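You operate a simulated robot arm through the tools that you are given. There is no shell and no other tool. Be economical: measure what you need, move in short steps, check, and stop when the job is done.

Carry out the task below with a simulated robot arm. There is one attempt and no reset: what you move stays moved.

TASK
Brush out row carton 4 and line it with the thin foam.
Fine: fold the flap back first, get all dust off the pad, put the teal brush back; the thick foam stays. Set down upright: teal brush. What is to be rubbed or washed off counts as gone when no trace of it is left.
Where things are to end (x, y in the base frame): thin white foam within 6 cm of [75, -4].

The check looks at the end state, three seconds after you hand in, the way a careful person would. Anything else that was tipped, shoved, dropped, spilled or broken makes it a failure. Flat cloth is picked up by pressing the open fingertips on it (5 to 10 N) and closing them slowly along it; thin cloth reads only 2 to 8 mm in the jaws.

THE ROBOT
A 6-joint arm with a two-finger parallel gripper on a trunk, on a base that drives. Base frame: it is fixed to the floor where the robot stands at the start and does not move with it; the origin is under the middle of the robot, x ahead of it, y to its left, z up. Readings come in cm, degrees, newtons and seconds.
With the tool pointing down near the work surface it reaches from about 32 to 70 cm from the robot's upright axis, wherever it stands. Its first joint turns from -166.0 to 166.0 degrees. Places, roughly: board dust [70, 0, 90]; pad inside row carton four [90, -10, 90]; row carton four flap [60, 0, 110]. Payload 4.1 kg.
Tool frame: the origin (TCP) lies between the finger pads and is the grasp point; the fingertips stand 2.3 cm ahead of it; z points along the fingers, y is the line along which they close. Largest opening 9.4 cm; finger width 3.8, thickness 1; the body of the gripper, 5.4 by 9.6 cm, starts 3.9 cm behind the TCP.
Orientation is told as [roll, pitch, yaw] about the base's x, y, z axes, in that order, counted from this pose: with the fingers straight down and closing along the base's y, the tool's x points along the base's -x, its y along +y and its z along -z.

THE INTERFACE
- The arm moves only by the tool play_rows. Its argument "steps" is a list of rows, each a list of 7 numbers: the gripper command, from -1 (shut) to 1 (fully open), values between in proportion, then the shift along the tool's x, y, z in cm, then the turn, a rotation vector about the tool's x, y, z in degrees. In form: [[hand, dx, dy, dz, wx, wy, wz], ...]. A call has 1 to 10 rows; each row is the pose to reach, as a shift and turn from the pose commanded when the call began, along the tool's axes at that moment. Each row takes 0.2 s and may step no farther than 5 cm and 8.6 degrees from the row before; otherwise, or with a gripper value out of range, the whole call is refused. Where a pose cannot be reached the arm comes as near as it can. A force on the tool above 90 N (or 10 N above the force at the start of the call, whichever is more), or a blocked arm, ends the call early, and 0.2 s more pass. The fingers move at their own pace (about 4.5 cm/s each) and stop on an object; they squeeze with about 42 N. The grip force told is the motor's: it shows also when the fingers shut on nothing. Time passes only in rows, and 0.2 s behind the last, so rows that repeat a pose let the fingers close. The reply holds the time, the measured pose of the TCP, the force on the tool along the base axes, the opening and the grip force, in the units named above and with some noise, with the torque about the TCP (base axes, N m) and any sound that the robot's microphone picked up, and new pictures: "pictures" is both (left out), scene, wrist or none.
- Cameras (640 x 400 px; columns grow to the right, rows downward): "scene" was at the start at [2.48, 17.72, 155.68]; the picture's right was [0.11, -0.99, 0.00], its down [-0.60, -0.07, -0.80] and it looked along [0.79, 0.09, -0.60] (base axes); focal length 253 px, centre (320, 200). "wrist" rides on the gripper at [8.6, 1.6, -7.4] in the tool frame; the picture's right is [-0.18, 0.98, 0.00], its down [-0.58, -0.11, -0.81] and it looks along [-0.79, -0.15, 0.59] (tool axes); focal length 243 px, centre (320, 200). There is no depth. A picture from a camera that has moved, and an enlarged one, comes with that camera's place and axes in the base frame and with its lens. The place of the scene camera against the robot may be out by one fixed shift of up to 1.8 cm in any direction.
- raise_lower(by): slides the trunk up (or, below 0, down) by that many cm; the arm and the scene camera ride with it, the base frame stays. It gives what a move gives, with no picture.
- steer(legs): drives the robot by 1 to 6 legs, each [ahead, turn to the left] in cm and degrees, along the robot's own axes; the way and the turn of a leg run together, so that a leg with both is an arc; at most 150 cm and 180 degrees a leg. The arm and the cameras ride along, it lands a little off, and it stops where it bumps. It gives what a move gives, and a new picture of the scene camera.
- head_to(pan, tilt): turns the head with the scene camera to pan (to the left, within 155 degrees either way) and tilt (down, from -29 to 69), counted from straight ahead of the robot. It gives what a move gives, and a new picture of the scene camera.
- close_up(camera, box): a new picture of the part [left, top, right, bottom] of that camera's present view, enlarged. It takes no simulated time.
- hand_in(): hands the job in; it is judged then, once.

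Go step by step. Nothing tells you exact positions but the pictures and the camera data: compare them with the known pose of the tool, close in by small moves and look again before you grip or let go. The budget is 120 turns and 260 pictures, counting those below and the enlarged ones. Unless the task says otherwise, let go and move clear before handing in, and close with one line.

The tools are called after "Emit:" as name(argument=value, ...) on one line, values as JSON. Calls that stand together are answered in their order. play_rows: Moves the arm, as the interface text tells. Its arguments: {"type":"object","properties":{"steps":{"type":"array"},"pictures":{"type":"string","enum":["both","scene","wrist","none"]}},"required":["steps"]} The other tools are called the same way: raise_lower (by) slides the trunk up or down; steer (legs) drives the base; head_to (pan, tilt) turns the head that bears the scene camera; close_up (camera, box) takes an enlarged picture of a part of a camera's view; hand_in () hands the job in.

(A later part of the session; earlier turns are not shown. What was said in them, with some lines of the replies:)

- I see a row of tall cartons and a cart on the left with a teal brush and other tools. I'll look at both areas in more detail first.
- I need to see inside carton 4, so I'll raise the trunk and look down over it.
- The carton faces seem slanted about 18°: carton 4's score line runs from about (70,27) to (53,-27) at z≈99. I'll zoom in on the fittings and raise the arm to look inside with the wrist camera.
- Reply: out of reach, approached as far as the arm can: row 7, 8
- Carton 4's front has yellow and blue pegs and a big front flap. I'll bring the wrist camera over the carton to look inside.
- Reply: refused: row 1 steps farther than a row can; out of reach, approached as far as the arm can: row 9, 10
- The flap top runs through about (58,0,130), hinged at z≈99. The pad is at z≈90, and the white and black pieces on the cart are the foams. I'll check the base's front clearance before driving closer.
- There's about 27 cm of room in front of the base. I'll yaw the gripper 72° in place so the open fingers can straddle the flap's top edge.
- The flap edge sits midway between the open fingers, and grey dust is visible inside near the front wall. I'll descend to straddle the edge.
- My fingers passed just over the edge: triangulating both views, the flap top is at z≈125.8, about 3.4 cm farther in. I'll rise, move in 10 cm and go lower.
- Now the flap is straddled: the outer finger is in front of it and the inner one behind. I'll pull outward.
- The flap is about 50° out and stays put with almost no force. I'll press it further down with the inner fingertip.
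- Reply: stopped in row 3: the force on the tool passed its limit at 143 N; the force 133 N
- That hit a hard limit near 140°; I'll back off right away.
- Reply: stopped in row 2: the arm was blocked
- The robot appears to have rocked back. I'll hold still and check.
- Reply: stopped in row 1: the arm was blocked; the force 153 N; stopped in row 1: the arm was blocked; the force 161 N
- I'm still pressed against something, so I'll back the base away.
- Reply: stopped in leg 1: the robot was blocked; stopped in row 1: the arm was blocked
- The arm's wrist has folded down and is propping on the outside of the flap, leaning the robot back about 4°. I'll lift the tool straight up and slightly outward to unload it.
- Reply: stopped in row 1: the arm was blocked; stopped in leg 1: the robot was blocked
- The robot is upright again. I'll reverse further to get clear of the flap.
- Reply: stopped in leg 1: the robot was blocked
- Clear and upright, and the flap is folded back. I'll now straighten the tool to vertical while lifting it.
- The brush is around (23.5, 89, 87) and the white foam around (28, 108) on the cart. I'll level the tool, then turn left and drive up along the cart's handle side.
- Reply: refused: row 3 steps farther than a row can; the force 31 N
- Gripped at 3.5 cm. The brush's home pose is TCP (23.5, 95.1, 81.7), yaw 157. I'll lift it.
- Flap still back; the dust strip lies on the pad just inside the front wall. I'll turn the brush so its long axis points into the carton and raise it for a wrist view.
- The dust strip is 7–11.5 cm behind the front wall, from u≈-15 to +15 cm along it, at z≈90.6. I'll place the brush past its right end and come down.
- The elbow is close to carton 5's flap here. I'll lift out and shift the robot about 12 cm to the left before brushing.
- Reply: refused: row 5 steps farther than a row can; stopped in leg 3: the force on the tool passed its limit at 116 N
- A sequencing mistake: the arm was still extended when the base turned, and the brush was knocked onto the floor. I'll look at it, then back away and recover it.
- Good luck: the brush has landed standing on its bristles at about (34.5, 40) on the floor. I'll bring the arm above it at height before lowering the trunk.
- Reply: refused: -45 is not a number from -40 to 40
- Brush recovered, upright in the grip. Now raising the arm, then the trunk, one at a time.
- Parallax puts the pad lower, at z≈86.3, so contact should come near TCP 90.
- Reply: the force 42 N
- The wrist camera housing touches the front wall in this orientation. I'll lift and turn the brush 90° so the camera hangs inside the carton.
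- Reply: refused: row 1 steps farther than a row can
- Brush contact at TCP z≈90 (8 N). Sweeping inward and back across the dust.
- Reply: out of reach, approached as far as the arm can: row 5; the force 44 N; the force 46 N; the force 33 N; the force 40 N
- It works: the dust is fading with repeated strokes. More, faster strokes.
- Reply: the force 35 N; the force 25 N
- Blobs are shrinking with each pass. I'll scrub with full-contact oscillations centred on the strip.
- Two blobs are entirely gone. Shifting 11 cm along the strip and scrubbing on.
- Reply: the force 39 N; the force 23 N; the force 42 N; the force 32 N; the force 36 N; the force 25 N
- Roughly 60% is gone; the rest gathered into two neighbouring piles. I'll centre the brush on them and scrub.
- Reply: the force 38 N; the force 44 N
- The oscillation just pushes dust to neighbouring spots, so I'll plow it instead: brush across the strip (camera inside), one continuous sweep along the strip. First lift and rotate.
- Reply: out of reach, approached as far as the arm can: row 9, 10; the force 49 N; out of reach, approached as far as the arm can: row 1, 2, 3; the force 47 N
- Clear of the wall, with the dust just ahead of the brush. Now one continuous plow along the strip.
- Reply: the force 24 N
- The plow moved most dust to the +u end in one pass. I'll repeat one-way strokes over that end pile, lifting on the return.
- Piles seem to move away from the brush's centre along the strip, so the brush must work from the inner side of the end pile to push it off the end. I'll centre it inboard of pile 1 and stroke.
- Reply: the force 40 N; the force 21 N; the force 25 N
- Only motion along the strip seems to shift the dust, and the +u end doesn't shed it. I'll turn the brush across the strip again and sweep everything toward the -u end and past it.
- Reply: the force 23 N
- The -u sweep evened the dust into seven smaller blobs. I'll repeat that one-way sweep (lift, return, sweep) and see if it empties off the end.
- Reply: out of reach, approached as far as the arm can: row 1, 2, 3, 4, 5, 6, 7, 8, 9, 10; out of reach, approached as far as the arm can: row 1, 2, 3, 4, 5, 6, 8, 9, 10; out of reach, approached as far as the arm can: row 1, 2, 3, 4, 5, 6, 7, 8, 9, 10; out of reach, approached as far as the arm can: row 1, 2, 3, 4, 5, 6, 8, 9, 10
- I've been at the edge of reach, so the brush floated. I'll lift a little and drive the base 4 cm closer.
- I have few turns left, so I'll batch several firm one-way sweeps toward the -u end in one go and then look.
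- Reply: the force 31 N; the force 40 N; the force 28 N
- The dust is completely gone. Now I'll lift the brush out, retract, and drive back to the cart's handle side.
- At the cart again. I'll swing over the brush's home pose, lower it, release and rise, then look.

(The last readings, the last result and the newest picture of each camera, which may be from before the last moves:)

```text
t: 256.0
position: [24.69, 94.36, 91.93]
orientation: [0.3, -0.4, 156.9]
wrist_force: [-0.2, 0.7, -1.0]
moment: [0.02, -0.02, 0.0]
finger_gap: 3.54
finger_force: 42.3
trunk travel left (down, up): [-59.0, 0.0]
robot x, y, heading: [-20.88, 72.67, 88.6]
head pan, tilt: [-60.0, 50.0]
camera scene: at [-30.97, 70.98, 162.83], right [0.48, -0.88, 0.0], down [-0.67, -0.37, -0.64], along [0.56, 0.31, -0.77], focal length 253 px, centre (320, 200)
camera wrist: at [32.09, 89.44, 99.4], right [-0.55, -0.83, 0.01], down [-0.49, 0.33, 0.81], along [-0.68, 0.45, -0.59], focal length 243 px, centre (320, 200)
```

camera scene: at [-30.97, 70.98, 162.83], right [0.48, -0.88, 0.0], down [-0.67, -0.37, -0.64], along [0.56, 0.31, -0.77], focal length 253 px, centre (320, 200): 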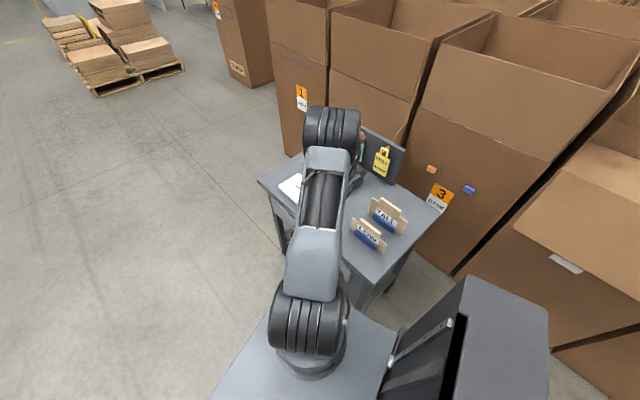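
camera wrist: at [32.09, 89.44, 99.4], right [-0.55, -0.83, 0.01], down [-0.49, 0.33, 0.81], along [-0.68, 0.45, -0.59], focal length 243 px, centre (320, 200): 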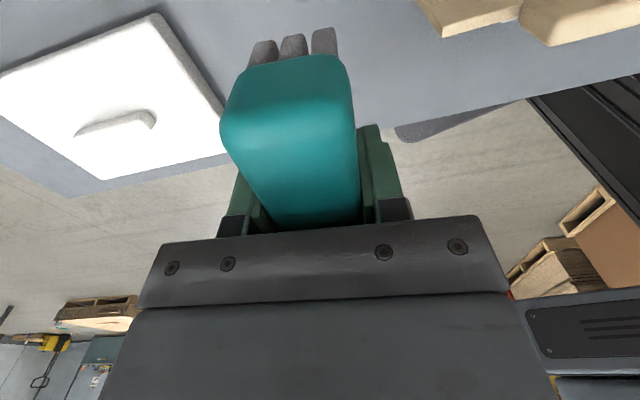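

The brush is right above home and the foam lies at about (30.3, 112) with its strap along 67°. I'll set the brush down, release, rise, and move above the foam.

Emit:
play_rows(steps=[[-1, 0.5, 0, 4, 0, 0, 0], [-1, 0.5, 0, 8, 0, 0, 0], [-1, 0.5, 0, 9.5, 0, 0, 0], [-1, 0.5, 0, 10.2, 0, 0, 0], [-1, 0.5, 0, 10.5, 0, 0, 0], [-0.1, 0.5, 0, 10.5, 0, 0, 0], [0.4, 0.5, 0, 10.5, 0, 0, 0], [0.4, 0.5, 0, 10.5, 0, 0, 0], [0.4, 0.5, 0, 10.5, 0, 0, 0]], pictures="none")

Emit:
play_rows(steps=[[0.4, 0, 0, -2, 0, 0, 0], [0.4, 0, 0, -6, 0, 0, 0], [0.4, 0, 0, -10.5, 0, 0, 0], [0.4, 0, 0, -15, 0, 0, 0], [0.4, 0, 0, -18, 0, 0, 0]], pictures="wrist")

Emit:
play_rows(steps=[[0.4, -0.2, -1.8, 0, 0, 0, 8.4], [0.4, -0.4, -3.7, 0, 0, 0, 16.8], [0.4, -0.6, -5.5, 0, 0, 0, 25.2], [0.4, -0.8, -7.4, 0, 0, 0, 33.6], [0.4, -1, -9.2, 0, 0, 0, 42], [0.4, -1.2, -11, 0, 0, 0, 50.4], [0.4, -1.4, -12.9, 0, 0, 0, 58.8], [0.4, -1.7, -14.7, 0, 0, 0, 67.2], [0.4, -2, -16.6, 0, 0, 0, 75.6], [0.4, -2.2, -18.4, 0, 0, 0, 84]], pictures="none")

Emit:
play_rows(steps=[[0.4, 0, 0, 3, 0, 0, 6], [0.4, 0, 0, 6, 0, 0, 6]])

```text
t: 258.0
position: [24.87, 94.3, 81.68]
orientation: [0.1, -0.4, 156.9]
wrist_force: [0.7, -0.4, -0.9]
moment: [0.0, 0.0, 0.01]
finger_gap: 6.58
finger_force: 0.0
trunk travel left (down, up): [-59.0, 0.0]
robot x, y, heading: [-20.54, 72.62, 88.6]
head pan, tilt: [-60.0, 50.0]
```

```text
t: 259.2
position: [24.97, 94.29, 99.8]
orientation: [0.2, -0.4, 156.9]
wrist_force: [-0.7, -0.4, 0.4]
moment: [0.0, -0.03, 0.0]
finger_gap: 6.59
finger_force: 0.0
trunk travel left (down, up): [-59.0, 0.0]
robot x, y, heading: [-20.68, 72.78, 88.9]
head pan, tilt: [-60.0, 50.0]
camera wrist: at [32.43, 89.41, 107.23], right [-0.55, -0.83, 0.01], down [-0.49, 0.33, 0.81], along [-0.68, 0.45, -0.59], focal length 243 px, centre (320, 200)
```

wrist: 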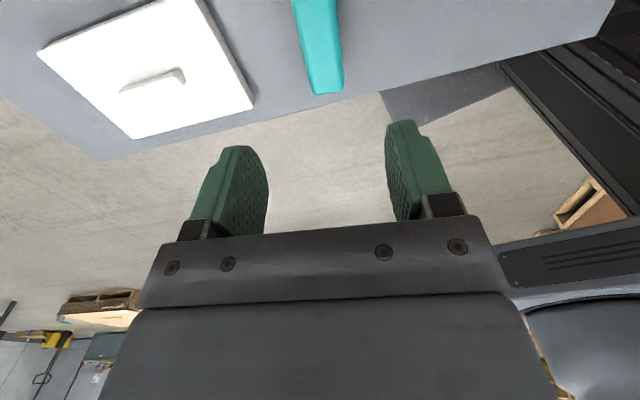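

```text
t: 261.4
position: [30.2, 112.22, 99.66]
orientation: [0.4, 0.3, 72.8]
wrist_force: [-0.9, 0.0, 0.5]
moment: [-0.01, 0.0, 0.01]
finger_gap: 6.54
finger_force: 0.0
trunk travel left (down, up): [-59.0, 0.0]
robot x, y, heading: [-20.59, 72.73, 88.7]
head pan, tilt: [-60.0, 50.0]
```

```text
t: 262.0
position: [30.14, 112.36, 93.51]
orientation: [0.2, 0.2, 66.8]
wrist_force: [0.5, -1.2, 0.2]
moment: [0.03, -0.01, 0.03]
finger_gap: 6.6
finger_force: 0.1
trunk travel left (down, up): [-59.0, 0.0]
robot x, y, heading: [-20.86, 72.86, 88.5]
head pan, tilt: [-60.0, 50.0]
camera scene: at [-30.98, 70.99, 162.83], right [0.48, -0.88, 0.0], down [-0.67, -0.37, -0.64], along [0.56, 0.31, -0.77], focal length 253 px, centre (320, 200)
camera wrist: at [25.41, 104.93, 101.01], right [-0.83, 0.56, 0.01], down [0.34, 0.49, 0.8], along [0.44, 0.67, -0.6], focal length 243 px, centre (320, 200)
```

scene: 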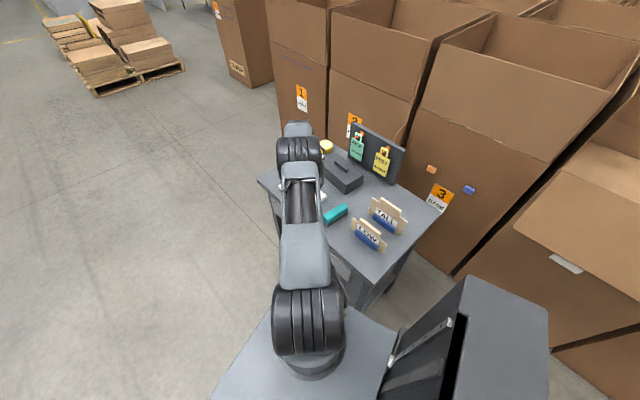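
wrist: 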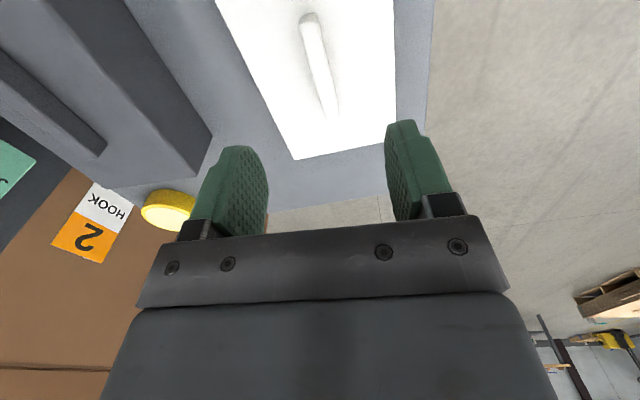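

The brush is upright at home and the gripper is centred over the foam's strap. I'll descend, grip it and lift.

Emit:
play_rows(steps=[[0.2, 0, 0, 4.5, 0, 0, 0], [0.1, 0, 0, 8, 0, 0, 0], [0.1, 0, 0, 9.8, 0, 0, 0], [0.1, 0, 0, 10.6, 0, 0, 0], [0.1, 0, 0, 11.3, 0, 0, 0]], pictures="none")

Emit:
play_rows(steps=[[-0.3, 0, 0, 0, 0, 0, 0], [-0.6, 0, 0, 0, 0, 0, 0], [-0.8, 0, 0, 0, 0, 0, 0], [-1, 0, 0, 0, 0, 0, 0], [-1, 0, 0, 0, 0, 0, 0], [-1, 0, 0, 0, 0, 0, 0]], pictures="wrist")

Emit:
play_rows(steps=[[-1, 0, 0, -2, 0, 0, 0], [-1, 0, 0, -6, 0, 0, 0], [-1, 0, 0, -10.5, 0, 0, 0], [-1, 0, 0, -15, 0, 0, 0], [-1, 0, 0, -19.5, 0, 0, 0], [-1, 0, 0, -24, 0, 0, 0], [-1, 0, 0, -28.5, 0, 0, 0], [-1, 0, 0, -33, 0, 0, 0]])

```text
t: 263.2
position: [30.09, 112.09, 82.48]
orientation: [0.5, 0.2, 66.8]
wrist_force: [-0.2, -1.2, 1.2]
moment: [-0.01, -0.05, -0.02]
finger_gap: 5.19
finger_force: 0.4
trunk travel left (down, up): [-59.0, 0.0]
robot x, y, heading: [-20.82, 72.92, 88.3]
head pan, tilt: [-60.0, 50.0]
```

```text
t: 264.6
position: [30.02, 112.05, 82.39]
orientation: [0.4, 0.2, 66.9]
wrist_force: [0.1, 0.6, 2.4]
moment: [0.07, -0.19, -0.06]
finger_gap: 1.27
finger_force: 42.1
trunk travel left (down, up): [-59.0, 0.0]
robot x, y, heading: [-20.95, 72.67, 88.4]
head pan, tilt: [-60.0, 50.0]
camera wrist: at [25.27, 104.81, 89.9], right [-0.83, 0.55, 0.01], down [0.33, 0.49, 0.8], along [0.44, 0.67, -0.59], focal length 243 px, centre (320, 200)
```

wrist: 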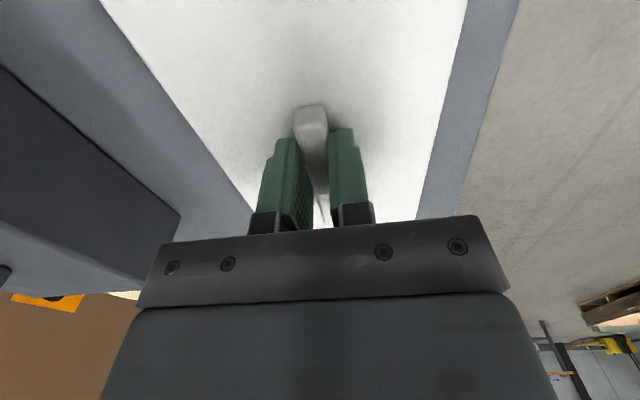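

```text
t: 266.4
position: [30.66, 112.0, 115.24]
orientation: [0.4, 0.3, 66.9]
wrist_force: [0.7, 0.8, -0.5]
moment: [0.01, 0.02, 0.02]
finger_gap: 1.25
finger_force: 41.9
trunk travel left (down, up): [-59.0, 0.0]
robot x, y, heading: [-20.97, 72.78, 88.6]
head pan, tilt: [-60.0, 50.0]
camera scene: at [-31.03, 70.95, 162.81], right [0.48, -0.88, 0.0], down [-0.67, -0.37, -0.64], along [0.56, 0.31, -0.77], focal length 253 px, centre (320, 200)
camera wrist: at [25.76, 104.68, 122.72], right [-0.83, 0.55, 0.01], down [0.34, 0.49, 0.8], along [0.44, 0.67, -0.6], focal length 243 px, centre (320, 200)
```

scene: 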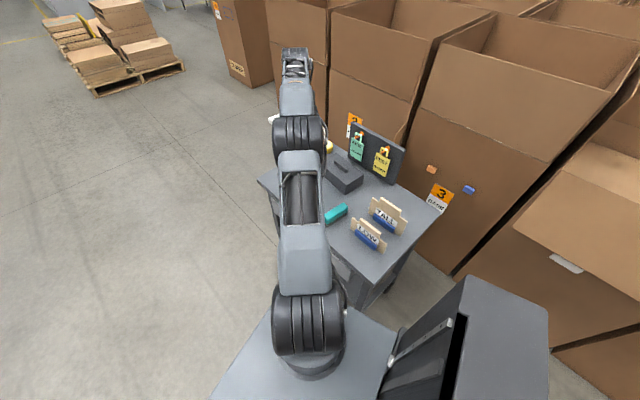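
wrist: 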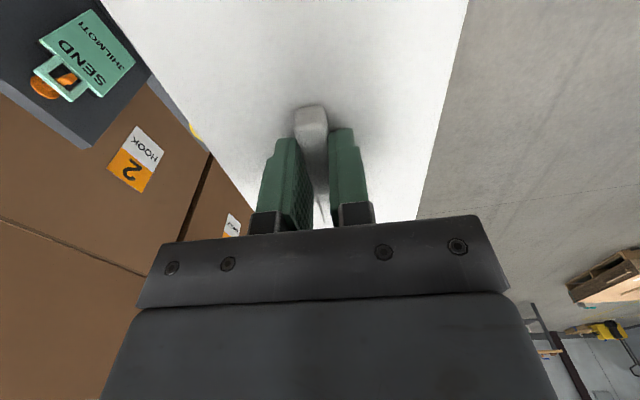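

The foam is held by its strap. I'll bring it to the front and drive back to the carton along the earlier route.

Emit:
play_rows(steps=[[-1, 1.9, 4.3, 0, 0, 0, 0], [-1, 3.8, 8.6, 0, 0, 0, 0], [-1, 5.7, 12.9, 0, 0, 0, 0], [-1, 7.6, 17.2, 0, 0, 0, 0], [-1, 9.5, 21.5, 0, 0, 0, 0], [-1, 11.4, 25.8, 0, 0, 0, 0], [-1, 13.3, 30.1, 0, 0, 0, 0], [-1, 15.2, 34.4, 0, 0, 0, 0], [-1, 17.1, 38.7, 0, 0, 0, 0], [-1, 19, 43, 0, 0, 0, 0]], pictures="none")

Emit:
play_rows(steps=[[-1, 0.9, 3.5, -2, 0, 0, 0]], pictures="none")

Emit:
steer(legs=[[-41, 0], [0, -106.6], [41, 0]])

Emit:
head_to(pan=0, tilt=45)

```text
t: 268.6
position: [-16.59, 111.45, 115.6]
orientation: [0.5, 0.1, 67.0]
wrist_force: [-0.4, 1.1, -1.0]
moment: [0.02, -0.02, -0.01]
finger_gap: 1.25
finger_force: 41.9
trunk travel left (down, up): [-59.0, 0.0]
robot x, y, heading: [-21.18, 73.09, 88.9]
head pan, tilt: [-60.0, 50.0]
```

```text
t: 269.0
position: [-20.13, 112.11, 117.72]
orientation: [0.4, 0.2, 66.8]
wrist_force: [-0.3, 0.2, -0.6]
moment: [0.0, -0.02, -0.02]
finger_gap: 1.29
finger_force: 42.4
trunk travel left (down, up): [-59.0, 0.0]
robot x, y, heading: [-20.73, 72.62, 88.6]
head pan, tilt: [-60.0, 50.0]
```

```text
t: 278.1
position: [54.84, 8.83, 117.63]
orientation: [0.5, 0.2, -38.2]
wrist_force: [-0.2, 0.0, 0.7]
moment: [-0.02, -0.01, -0.01]
finger_gap: 1.27
finger_force: 42.4
trunk travel left (down, up): [-59.0, 0.0]
robot x, y, heading: [16.9, 19.82, -16.5]
head pan, tilt: [-60.0, 50.0]
camera scene: at [17.61, 30.14, 162.82], right [-0.97, -0.23, 0.0], down [-0.18, 0.74, -0.64], along [0.15, -0.62, -0.77], focal length 253 px, centre (320, 200)
```

scene: 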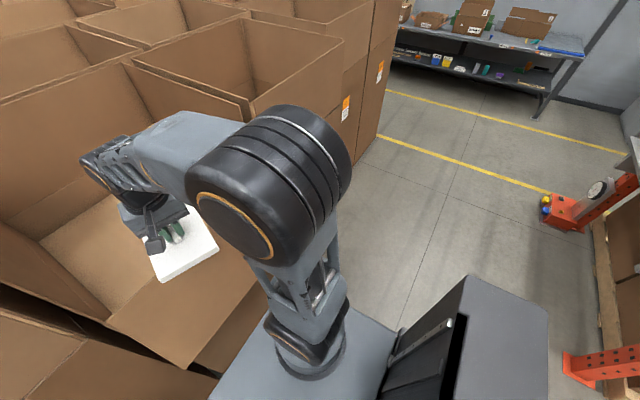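

```text
t: 279.4
position: [54.73, 8.89, 117.63]
orientation: [0.4, 0.1, -38.2]
wrist_force: [1.0, 0.0, -0.5]
moment: [0.0, 0.0, 0.0]
finger_gap: 1.28
finger_force: 42.2
trunk travel left (down, up): [-59.0, 0.0]
robot x, y, heading: [17.15, 19.83, -16.5]
head pan, tilt: [0.0, 45.0]
camera scene: at [23.55, 35.32, 163.51], right [-0.28, -0.96, 0.0], down [-0.68, 0.2, -0.71], along [0.68, -0.2, -0.71], focal length 253 px, centre (320, 200)
5 turns are left
```

scene: 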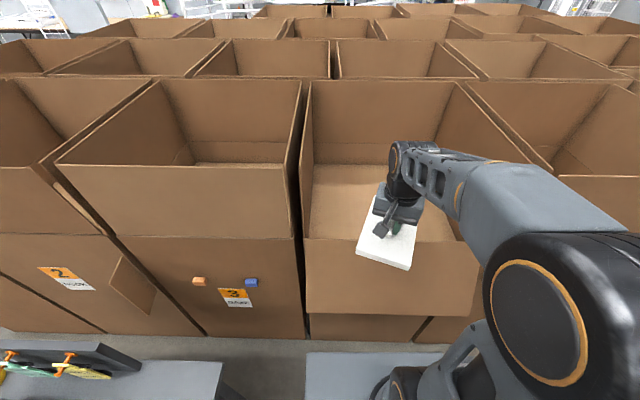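

Emit:
play_rows(steps=[[-1, -4.1, 0.5, 0, 0, 0, 0], [-1, -8.2, 0.9, 0, 0, 0, 0], [-1, -12.3, 1.3, 0, 0, 0, 0], [-1, -16.4, 1.7, 0, 0, 0, 0], [-1, -20.5, 2.1, 0, 0, 0, 0], [-1, -24.4, 2.6, 0, 0, 0, 0], [-1, -24.4, 2.6, 4.5, 0, 0, 0], [-1, -24.4, 2.6, 9, 0, 0, 0], [-1, -24.4, 2.6, 13.5, 0, 0, 0], [-1, -24.4, 2.6, 18, 0, 0, 0]], pictures="none")

Emit:
play_rows(steps=[[-1, 0, 0, 3, 0, 0, 0], [-1, 0, 0, 6, 0, 0, 0], [-1, 0, 0, 8, 0, 0, 0]])

```text
t: 281.6
position: [75.4, -3.77, 99.58]
orientation: [0.3, 0.3, -38.1]
wrist_force: [0.5, -0.2, -0.4]
moment: [0.0, 0.0, -0.02]
finger_gap: 1.26
finger_force: 42.1
trunk travel left (down, up): [-59.0, 0.0]
robot x, y, heading: [16.67, 20.3, -16.7]
head pan, tilt: [0.0, 45.0]
```

```text
t: 282.4
position: [75.54, -3.9, 91.44]
orientation: [0.4, 0.3, -38.2]
wrist_force: [0.0, -0.2, -0.1]
moment: [0.0, 0.01, 0.0]
finger_gap: 1.24
finger_force: 41.9
trunk travel left (down, up): [-59.0, 0.0]
robot x, y, heading: [16.82, 19.73, -16.7]
head pan, tilt: [0.0, 45.0]
camera scene: at [23.57, 35.33, 163.51], right [-0.28, -0.96, 0.0], down [-0.68, 0.2, -0.71], along [0.68, -0.2, -0.71], focal length 253 px, centre (320, 200)
camera wrist: at [69.68, 2.67, 98.95], right [0.75, 0.66, 0.01], down [0.39, -0.45, 0.8], along [0.53, -0.6, -0.59], focal length 243 px, centre (320, 200)
4 turns are left
```

scene: 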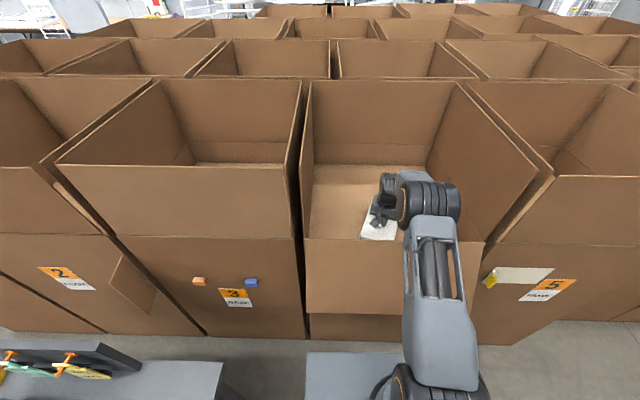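
wrist: 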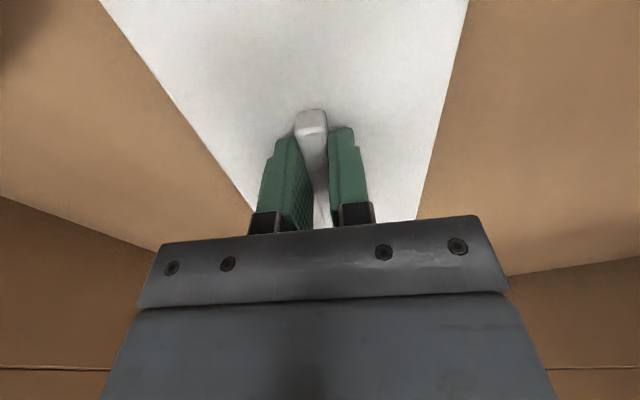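

Foam is just above the pad on target. I'll lower it gently, release and rise.

Emit:
play_rows(steps=[[-1, 0, 0, 0.5, 0, 0, 0], [-1, 0, 0, 1, 0, 0, 0], [-1, 0, 0, 1.3, 0, 0, 0], [-1, 0, 0, 1.6, 0, 0, 0], [-0.6, 0, 0, 1.6, 0, 0, 0], [-0.2, 0, 0, 1.6, 0, 0, 0], [0, 0, 0, 1.6, 0, 0, 0], [0, 0, 0, 1.6, 0, 0, 0]], pictures="none")

Emit:
play_rows(steps=[[0, 0, 0, -2, 0, 0, 0], [0, 0, 0, -5, 0, 0, 0], [0, 0, 0, -9.5, 0, 0, 0], [0, 0, 0, -14, 0, 0, 0], [0, 0, 0, -18.5, 0, 0, 0], [0, 0, 0, -23, 0, 0, 0], [0, 2, 0, -27, 0, 0, 0], [0, 6, 0, -28, 0, 0, 0], [0, 10.5, 0, -28, 0, 0, 0], [0, 15, 0, -28, 0, 0, 0]])

Emit:
close_up(camera="scene", box=[290, 160, 470, 270])

```text
t: 284.1
position: [75.72, -3.65, 90.45]
orientation: [0.5, -0.5, -38.1]
wrist_force: [15.0, 22.7, 37.1]
moment: [0.08, 0.19, -0.1]
finger_gap: 3.64
finger_force: 0.2
trunk travel left (down, up): [-59.0, 0.0]
robot x, y, heading: [17.36, 19.88, -16.6]
head pan, tilt: [0.0, 45.0]
```

```text
t: 286.4
position: [63.49, 5.12, 118.08]
orientation: [0.4, 0.2, -38.2]
wrist_force: [-1.2, -0.3, 0.3]
moment: [-0.01, -0.02, -0.01]
finger_gap: 4.7
finger_force: 0.1
trunk travel left (down, up): [-59.0, 0.0]
robot x, y, heading: [16.95, 20.12, -16.8]
head pan, tilt: [0.0, 45.0]
camera scene: at [23.46, 35.39, 163.5], right [-0.28, -0.96, 0.0], down [-0.68, 0.2, -0.71], along [0.68, -0.2, -0.71], focal length 253 px, centre (320, 200)
camera wrist: at [57.64, 11.77, 125.49], right [0.75, 0.66, 0.01], down [0.39, -0.45, 0.8], along [0.53, -0.6, -0.59], focal length 243 px, centre (320, 200)
```

scene: 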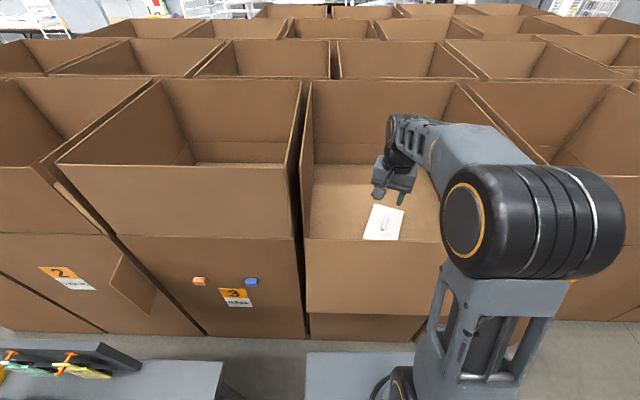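
wrist: 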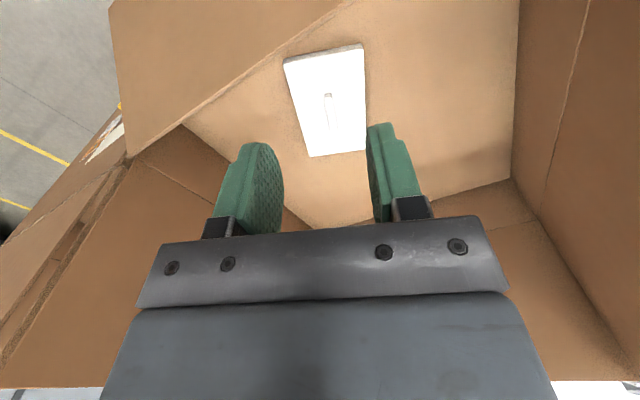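

```text
3.56 times, centred on (380, 215) of scene
camera zoom: at [23.46, 35.39, 163.5], right [-0.28, -0.96, 0.0], down [-0.68, 0.2, -0.71], along [0.68, -0.2, -0.71], focal length 900 px, centre (107, 147)
3 turns are left
```

zoom: 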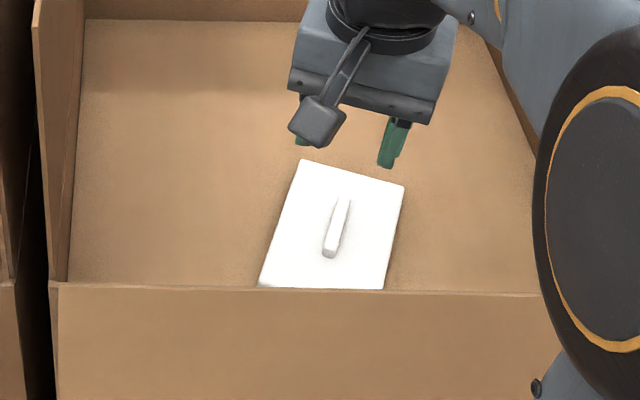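

The foam lies flat on the clean pad at the target, the flap is folded back, the brush stands on the cart again, and the arm is clear. I'm handing in.

Emit:
hand_in()

```text
The job is handed in.
```

I folded carton 4's flap back, brushed its pad until no dust showed, laid the thin white foam flat near (75, -4), stood the teal brush back on the cart, and left the thick foam where it was. On the way I knocked the brush to the floor once and picked it up again, and pressing the flap too hard tilted the robot back for a moment.
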